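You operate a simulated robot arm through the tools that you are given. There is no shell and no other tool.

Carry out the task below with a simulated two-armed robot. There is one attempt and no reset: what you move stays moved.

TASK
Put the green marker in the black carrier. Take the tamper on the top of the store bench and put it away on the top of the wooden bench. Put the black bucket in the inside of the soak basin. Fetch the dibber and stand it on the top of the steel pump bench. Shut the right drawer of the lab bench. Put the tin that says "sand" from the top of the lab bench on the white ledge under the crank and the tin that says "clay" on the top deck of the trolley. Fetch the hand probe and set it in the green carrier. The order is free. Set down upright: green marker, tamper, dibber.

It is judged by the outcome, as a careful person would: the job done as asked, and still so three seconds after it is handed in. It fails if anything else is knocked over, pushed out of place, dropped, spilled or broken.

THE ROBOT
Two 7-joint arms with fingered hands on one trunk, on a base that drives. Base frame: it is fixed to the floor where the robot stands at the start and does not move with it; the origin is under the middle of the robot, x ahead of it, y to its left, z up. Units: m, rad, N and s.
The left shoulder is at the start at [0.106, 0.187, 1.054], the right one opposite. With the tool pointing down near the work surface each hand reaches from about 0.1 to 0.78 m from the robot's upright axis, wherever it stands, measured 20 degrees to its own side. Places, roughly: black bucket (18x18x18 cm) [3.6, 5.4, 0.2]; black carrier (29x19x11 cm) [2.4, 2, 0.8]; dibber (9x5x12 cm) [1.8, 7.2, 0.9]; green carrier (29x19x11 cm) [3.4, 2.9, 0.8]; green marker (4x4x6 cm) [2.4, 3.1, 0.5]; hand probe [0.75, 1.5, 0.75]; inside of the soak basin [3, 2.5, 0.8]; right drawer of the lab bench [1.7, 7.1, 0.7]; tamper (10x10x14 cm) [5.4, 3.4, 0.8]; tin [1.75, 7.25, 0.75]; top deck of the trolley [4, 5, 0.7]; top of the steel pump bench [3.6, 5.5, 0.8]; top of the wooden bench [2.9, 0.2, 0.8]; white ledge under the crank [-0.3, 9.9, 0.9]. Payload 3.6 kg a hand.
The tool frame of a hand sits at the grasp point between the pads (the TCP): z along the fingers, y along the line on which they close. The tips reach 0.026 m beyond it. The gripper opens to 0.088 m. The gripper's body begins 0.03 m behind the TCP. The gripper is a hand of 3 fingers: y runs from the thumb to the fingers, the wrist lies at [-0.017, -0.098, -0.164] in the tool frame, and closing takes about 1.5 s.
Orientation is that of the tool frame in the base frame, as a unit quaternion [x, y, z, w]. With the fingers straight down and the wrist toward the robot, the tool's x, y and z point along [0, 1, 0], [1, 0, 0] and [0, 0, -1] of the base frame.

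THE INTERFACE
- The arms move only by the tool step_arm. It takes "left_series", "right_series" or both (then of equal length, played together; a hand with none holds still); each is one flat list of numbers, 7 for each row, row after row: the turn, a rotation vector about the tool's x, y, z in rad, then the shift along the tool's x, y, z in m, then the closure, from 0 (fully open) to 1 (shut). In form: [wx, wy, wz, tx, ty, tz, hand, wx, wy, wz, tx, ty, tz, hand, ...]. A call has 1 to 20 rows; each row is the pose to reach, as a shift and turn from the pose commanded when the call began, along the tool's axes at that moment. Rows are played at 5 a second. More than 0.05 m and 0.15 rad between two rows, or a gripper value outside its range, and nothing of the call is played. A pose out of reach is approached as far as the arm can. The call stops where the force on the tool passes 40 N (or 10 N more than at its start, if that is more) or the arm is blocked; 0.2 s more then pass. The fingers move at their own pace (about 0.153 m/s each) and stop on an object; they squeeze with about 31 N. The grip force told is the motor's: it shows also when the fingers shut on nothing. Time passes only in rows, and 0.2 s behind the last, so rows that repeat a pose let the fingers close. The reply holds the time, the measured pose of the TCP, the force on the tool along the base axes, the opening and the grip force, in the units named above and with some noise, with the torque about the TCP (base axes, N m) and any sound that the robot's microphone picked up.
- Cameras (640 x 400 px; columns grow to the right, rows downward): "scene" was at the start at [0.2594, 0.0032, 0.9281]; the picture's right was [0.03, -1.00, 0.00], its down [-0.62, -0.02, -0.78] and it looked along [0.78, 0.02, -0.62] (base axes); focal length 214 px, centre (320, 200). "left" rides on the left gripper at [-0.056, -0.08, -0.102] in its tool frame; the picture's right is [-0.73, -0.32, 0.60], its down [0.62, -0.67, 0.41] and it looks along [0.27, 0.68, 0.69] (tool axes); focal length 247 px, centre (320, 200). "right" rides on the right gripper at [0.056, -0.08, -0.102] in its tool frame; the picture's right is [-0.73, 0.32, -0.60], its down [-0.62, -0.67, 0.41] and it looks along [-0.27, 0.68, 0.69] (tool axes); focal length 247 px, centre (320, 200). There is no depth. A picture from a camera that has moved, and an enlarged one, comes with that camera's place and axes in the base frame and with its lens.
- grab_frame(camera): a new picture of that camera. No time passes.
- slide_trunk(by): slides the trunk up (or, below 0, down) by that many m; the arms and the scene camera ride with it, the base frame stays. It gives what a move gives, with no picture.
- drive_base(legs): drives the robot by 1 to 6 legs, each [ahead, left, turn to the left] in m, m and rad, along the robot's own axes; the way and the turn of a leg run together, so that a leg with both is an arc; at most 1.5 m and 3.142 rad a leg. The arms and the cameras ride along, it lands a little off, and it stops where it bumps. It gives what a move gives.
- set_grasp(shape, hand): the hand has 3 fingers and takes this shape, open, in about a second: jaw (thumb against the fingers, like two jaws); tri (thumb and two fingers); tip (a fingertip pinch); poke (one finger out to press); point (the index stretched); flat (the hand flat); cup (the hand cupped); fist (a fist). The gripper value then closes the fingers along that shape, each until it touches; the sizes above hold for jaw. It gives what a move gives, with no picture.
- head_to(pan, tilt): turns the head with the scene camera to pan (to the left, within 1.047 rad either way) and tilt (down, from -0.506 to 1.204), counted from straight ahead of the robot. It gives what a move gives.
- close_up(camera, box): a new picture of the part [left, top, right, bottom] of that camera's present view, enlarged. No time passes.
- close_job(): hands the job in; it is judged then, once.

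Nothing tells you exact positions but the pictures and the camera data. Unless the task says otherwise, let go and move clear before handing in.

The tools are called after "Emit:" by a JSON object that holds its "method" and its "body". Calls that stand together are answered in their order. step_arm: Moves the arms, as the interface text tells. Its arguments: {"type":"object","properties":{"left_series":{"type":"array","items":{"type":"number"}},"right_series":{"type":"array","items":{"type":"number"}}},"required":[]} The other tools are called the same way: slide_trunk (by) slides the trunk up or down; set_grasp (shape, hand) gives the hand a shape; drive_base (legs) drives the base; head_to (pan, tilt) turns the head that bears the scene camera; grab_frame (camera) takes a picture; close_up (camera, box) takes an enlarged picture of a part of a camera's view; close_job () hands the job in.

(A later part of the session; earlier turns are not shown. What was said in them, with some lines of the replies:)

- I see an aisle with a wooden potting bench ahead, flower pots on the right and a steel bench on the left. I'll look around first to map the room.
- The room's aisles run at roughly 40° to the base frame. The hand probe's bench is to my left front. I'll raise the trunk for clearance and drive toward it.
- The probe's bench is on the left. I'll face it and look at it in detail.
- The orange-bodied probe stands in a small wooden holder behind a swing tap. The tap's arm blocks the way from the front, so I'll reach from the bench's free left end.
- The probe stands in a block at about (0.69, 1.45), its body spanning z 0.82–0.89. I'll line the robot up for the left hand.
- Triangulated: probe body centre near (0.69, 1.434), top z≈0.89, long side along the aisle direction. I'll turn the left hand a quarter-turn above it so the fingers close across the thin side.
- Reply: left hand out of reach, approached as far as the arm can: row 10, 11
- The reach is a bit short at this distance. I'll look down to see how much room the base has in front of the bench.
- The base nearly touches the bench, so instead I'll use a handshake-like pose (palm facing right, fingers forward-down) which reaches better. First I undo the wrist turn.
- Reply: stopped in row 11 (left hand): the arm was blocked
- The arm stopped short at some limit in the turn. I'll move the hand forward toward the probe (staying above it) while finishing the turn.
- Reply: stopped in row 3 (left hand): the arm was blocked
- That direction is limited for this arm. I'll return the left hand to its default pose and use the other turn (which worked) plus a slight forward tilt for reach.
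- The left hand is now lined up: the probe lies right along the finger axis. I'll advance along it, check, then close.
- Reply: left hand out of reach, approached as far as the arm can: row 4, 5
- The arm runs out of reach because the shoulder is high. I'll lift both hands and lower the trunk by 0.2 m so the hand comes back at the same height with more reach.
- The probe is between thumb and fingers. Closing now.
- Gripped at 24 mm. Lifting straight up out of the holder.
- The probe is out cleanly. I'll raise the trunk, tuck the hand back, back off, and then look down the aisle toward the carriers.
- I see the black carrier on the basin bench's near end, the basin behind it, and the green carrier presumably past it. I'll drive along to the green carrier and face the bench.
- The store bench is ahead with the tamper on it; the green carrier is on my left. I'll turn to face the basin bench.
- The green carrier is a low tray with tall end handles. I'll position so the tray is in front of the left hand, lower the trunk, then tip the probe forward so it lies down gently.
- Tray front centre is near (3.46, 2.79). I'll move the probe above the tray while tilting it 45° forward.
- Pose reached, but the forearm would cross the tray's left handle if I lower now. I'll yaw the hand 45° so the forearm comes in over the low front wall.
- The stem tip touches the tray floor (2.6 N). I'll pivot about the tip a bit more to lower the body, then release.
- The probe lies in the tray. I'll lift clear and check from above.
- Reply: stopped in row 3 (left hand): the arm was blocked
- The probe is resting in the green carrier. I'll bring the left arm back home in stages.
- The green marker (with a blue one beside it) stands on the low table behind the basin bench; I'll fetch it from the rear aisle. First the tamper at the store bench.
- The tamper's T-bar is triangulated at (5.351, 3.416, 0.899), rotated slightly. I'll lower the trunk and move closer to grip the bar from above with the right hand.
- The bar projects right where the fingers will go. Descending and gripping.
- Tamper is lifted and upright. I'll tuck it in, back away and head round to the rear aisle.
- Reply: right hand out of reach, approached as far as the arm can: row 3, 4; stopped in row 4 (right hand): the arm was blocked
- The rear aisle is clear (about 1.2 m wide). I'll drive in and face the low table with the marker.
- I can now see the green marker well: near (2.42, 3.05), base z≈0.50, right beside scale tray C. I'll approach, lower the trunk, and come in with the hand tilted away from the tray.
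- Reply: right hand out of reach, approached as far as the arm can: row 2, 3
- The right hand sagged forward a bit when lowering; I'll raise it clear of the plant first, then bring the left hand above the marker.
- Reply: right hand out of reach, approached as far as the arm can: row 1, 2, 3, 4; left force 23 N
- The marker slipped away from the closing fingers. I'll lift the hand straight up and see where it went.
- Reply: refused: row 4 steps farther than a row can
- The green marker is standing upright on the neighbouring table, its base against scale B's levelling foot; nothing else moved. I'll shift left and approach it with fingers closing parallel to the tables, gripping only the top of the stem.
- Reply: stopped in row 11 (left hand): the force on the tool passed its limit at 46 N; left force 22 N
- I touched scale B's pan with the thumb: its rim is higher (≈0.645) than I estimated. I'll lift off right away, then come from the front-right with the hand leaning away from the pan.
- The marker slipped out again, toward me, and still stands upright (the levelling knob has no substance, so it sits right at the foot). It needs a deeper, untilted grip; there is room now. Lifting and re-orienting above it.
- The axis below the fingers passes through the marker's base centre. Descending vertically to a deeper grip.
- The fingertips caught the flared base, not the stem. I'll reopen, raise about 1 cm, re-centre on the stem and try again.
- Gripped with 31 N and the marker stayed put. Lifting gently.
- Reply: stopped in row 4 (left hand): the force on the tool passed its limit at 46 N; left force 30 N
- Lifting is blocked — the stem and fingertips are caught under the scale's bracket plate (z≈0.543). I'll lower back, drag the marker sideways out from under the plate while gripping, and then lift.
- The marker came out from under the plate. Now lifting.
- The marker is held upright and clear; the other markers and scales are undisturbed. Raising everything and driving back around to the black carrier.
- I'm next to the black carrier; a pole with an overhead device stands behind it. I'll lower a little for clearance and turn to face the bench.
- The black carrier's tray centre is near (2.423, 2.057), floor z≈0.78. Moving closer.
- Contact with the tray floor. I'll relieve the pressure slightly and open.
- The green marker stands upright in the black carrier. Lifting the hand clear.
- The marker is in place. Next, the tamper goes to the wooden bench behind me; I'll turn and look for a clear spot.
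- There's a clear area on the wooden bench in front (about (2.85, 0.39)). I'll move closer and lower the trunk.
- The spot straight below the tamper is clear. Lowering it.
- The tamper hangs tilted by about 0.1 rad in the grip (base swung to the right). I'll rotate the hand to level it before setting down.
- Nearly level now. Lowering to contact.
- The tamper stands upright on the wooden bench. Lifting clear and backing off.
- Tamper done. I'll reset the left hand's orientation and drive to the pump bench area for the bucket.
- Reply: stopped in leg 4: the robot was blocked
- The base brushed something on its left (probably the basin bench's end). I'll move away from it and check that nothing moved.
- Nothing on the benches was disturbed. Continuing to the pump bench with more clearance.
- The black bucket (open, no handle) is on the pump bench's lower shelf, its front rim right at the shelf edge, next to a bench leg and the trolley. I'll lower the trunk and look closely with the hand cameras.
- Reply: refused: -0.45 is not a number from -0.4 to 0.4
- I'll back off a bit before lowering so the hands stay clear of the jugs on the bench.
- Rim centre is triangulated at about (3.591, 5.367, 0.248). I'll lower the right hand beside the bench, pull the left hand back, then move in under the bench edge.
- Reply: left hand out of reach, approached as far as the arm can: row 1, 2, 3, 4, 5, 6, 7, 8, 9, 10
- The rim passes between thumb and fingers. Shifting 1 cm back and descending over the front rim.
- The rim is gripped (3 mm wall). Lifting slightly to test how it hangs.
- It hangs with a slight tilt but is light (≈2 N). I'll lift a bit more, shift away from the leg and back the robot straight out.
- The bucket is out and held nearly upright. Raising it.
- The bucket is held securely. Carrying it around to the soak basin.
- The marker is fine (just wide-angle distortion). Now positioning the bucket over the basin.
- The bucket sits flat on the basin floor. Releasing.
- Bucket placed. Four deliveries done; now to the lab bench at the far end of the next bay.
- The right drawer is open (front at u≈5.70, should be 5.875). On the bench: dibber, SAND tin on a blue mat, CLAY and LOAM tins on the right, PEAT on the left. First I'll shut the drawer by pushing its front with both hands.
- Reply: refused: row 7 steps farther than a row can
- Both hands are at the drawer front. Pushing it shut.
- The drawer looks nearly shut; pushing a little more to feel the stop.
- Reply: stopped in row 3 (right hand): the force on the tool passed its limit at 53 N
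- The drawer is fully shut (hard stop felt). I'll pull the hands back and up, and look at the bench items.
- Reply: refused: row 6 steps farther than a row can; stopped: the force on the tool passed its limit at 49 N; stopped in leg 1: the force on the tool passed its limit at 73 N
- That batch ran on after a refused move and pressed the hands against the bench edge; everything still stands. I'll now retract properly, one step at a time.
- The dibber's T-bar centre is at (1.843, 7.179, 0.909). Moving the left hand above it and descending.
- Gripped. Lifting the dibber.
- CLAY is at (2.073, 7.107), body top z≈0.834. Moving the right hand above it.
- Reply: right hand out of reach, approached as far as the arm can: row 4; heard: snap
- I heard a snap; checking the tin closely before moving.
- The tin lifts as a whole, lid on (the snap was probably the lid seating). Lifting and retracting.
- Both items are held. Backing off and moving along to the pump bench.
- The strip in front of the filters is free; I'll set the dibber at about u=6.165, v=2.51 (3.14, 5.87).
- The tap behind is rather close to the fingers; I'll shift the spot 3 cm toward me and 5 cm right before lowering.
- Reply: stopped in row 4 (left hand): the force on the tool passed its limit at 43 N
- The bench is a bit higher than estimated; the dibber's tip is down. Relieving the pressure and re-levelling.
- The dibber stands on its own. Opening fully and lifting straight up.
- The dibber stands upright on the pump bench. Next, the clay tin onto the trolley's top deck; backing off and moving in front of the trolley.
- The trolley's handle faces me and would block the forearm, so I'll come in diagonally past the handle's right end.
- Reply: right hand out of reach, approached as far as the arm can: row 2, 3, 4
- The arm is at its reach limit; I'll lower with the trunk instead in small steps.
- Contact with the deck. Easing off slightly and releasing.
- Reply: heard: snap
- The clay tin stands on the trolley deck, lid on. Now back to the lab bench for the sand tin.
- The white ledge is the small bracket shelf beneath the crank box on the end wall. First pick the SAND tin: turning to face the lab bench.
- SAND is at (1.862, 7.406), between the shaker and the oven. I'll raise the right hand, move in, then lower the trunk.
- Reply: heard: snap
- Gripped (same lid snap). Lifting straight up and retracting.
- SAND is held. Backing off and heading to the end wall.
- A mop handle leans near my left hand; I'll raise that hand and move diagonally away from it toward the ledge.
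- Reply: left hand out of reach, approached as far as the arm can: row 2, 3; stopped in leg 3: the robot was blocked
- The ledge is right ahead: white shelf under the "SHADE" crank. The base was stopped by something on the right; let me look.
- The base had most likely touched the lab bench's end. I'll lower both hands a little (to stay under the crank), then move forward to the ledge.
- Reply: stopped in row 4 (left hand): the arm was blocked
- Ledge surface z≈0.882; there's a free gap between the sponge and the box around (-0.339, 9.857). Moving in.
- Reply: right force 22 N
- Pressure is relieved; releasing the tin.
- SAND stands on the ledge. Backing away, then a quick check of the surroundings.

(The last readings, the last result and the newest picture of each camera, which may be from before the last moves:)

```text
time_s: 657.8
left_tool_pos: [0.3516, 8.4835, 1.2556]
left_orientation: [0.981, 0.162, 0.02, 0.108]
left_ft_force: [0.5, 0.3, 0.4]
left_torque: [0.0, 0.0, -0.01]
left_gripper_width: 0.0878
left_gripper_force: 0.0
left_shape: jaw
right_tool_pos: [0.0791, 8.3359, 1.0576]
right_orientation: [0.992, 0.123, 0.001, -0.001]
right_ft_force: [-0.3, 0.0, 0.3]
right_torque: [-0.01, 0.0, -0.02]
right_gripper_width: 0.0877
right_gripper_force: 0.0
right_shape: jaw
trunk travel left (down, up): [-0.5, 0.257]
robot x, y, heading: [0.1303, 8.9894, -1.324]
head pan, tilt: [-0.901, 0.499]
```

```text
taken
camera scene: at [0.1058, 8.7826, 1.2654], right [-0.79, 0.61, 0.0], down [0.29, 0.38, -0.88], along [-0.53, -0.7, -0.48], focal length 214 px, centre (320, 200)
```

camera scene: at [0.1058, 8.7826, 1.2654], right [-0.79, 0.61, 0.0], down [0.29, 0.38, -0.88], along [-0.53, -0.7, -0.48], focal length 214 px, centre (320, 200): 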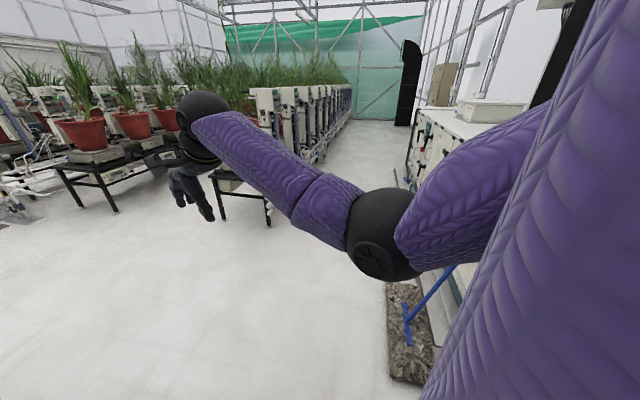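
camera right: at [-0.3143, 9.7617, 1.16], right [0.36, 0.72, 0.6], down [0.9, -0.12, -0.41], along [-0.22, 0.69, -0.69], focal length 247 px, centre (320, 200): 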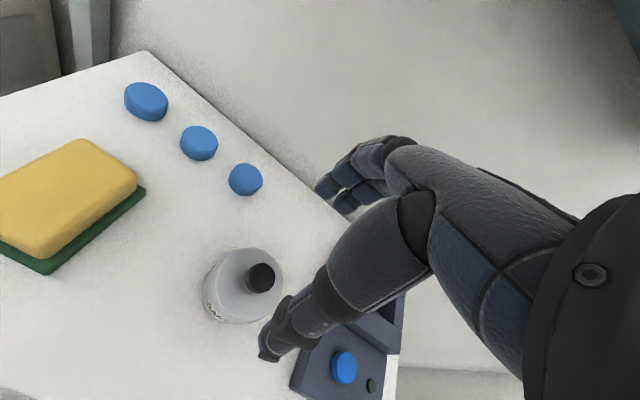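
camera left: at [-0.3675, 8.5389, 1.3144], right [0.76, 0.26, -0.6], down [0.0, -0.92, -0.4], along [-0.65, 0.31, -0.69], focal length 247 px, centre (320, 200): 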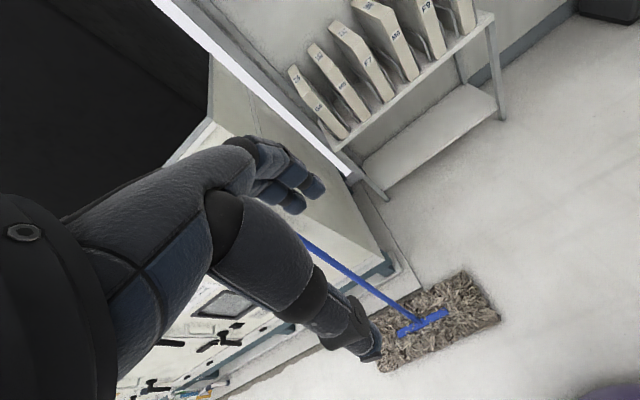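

Everything here is undisturbed. I'll move clear of the lab bench and take one last look at the bench and drawer before handing in.

Emit:
{"method": "drive_base", "body": {"legs": [[0.25, -0.45, 0]]}}

Emit:
{"method": "head_to", "body": {"pan": 0.5, "tilt": 0.4}}

Emit:
{"method": "grab_frame", "body": {"camera": "scene"}}

```text
time_s: 660.8
left_tool_pos: [-0.0242, 8.1296, 1.2542]
left_orientation: [0.981, 0.163, 0.02, 0.107]
left_ft_force: [0.7, 0.4, -0.6]
left_torque: [-0.01, 0.0, 0.0]
left_gripper_width: 0.088
left_gripper_force: 0.1
left_shape: jaw
right_tool_pos: [-0.2986, 7.983, 1.0572]
right_orientation: [0.992, 0.125, 0.002, -0.002]
right_ft_force: [0.1, -0.2, 0.1]
right_torque: [0.02, 0.0, -0.02]
right_gripper_width: 0.0878
right_gripper_force: 0.0
right_shape: jaw
trunk travel left (down, up): [-0.5, 0.257]
robot x, y, heading: [-0.2476, 8.6313, -1.324]
head pan, tilt: [-0.901, 0.499]
```

```text
time_s: 662.3
left_tool_pos: [-0.0245, 8.1304, 1.2554]
left_orientation: [0.98, 0.164, 0.02, 0.107]
left_ft_force: [0.0, -0.6, 0.0]
left_torque: [0.01, -0.02, 0.03]
left_gripper_width: 0.0879
left_gripper_force: 0.1
left_shape: jaw
right_tool_pos: [-0.2968, 7.9819, 1.0575]
right_orientation: [0.992, 0.125, 0.001, -0.001]
right_ft_force: [0.3, -0.4, -0.1]
right_torque: [0.03, 0.0, 0.02]
right_gripper_width: 0.0877
right_gripper_force: 0.1
right_shape: jaw
trunk travel left (down, up): [-0.5, 0.257]
robot x, y, heading: [-0.2486, 8.6293, -1.323]
head pan, tilt: [0.499, 0.4]
```

```text
taken
camera scene: at [-0.1542, 8.4339, 1.2746], right [-0.73, -0.68, 0.0], down [-0.26, 0.29, -0.92], along [0.63, -0.67, -0.39], focal length 214 px, centre (320, 200)
```

scene: 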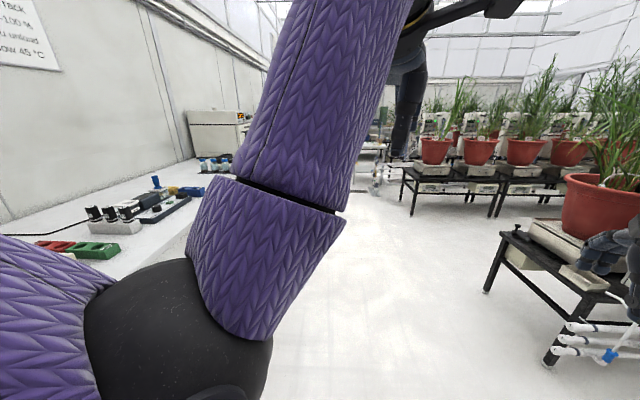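

Emit:
{"method": "close_job", "body": {}}

```text
The job is handed in.
```

I finished all eight parts of the job and handed it in. I did not go back at the end to recheck the objects I placed earlier.

- **Green marker:** stands upright in the black carrier.
- **Tamper:** stands upright on the wooden bench.
- **Black bucket:** sits upright inside the soak basin.
- **Dibber:** stands upright on the steel pump bench, in front of the filters.
- **Lab bench drawer:** the right drawer is shut against its stop.
- **Tins:** SAND is on the white ledge under the crank, and CLAY is on the trolley's top deck.
- **Hand probe:** lies in the green carrier.

Some things did not go cleanly:

- **Marker slips:** the green marker slipped out of my grip twice before I had it. The first slip sent it, still upright, onto the neighbouring table.
- **Scale pan:** while reaching for the marker, my thumb pressed on scale B's pan.
- **Base contacts:** the base was stopped twice, once by the low table's end and once near the lab bench's end.
- **Hands on the lab bench:** after shutting the drawer, both hands pressed hard against the bench's edge. The trunk and base had moved before the hands were pulled back.
- **Snap sounds:** there was a snap when I gripped each tin and another when I released CLAY. Both lids stayed on, so I took it to be the lids seating, but I did not confirm that.

In the pictures I took after these contacts I saw nothing knocked over or moved.
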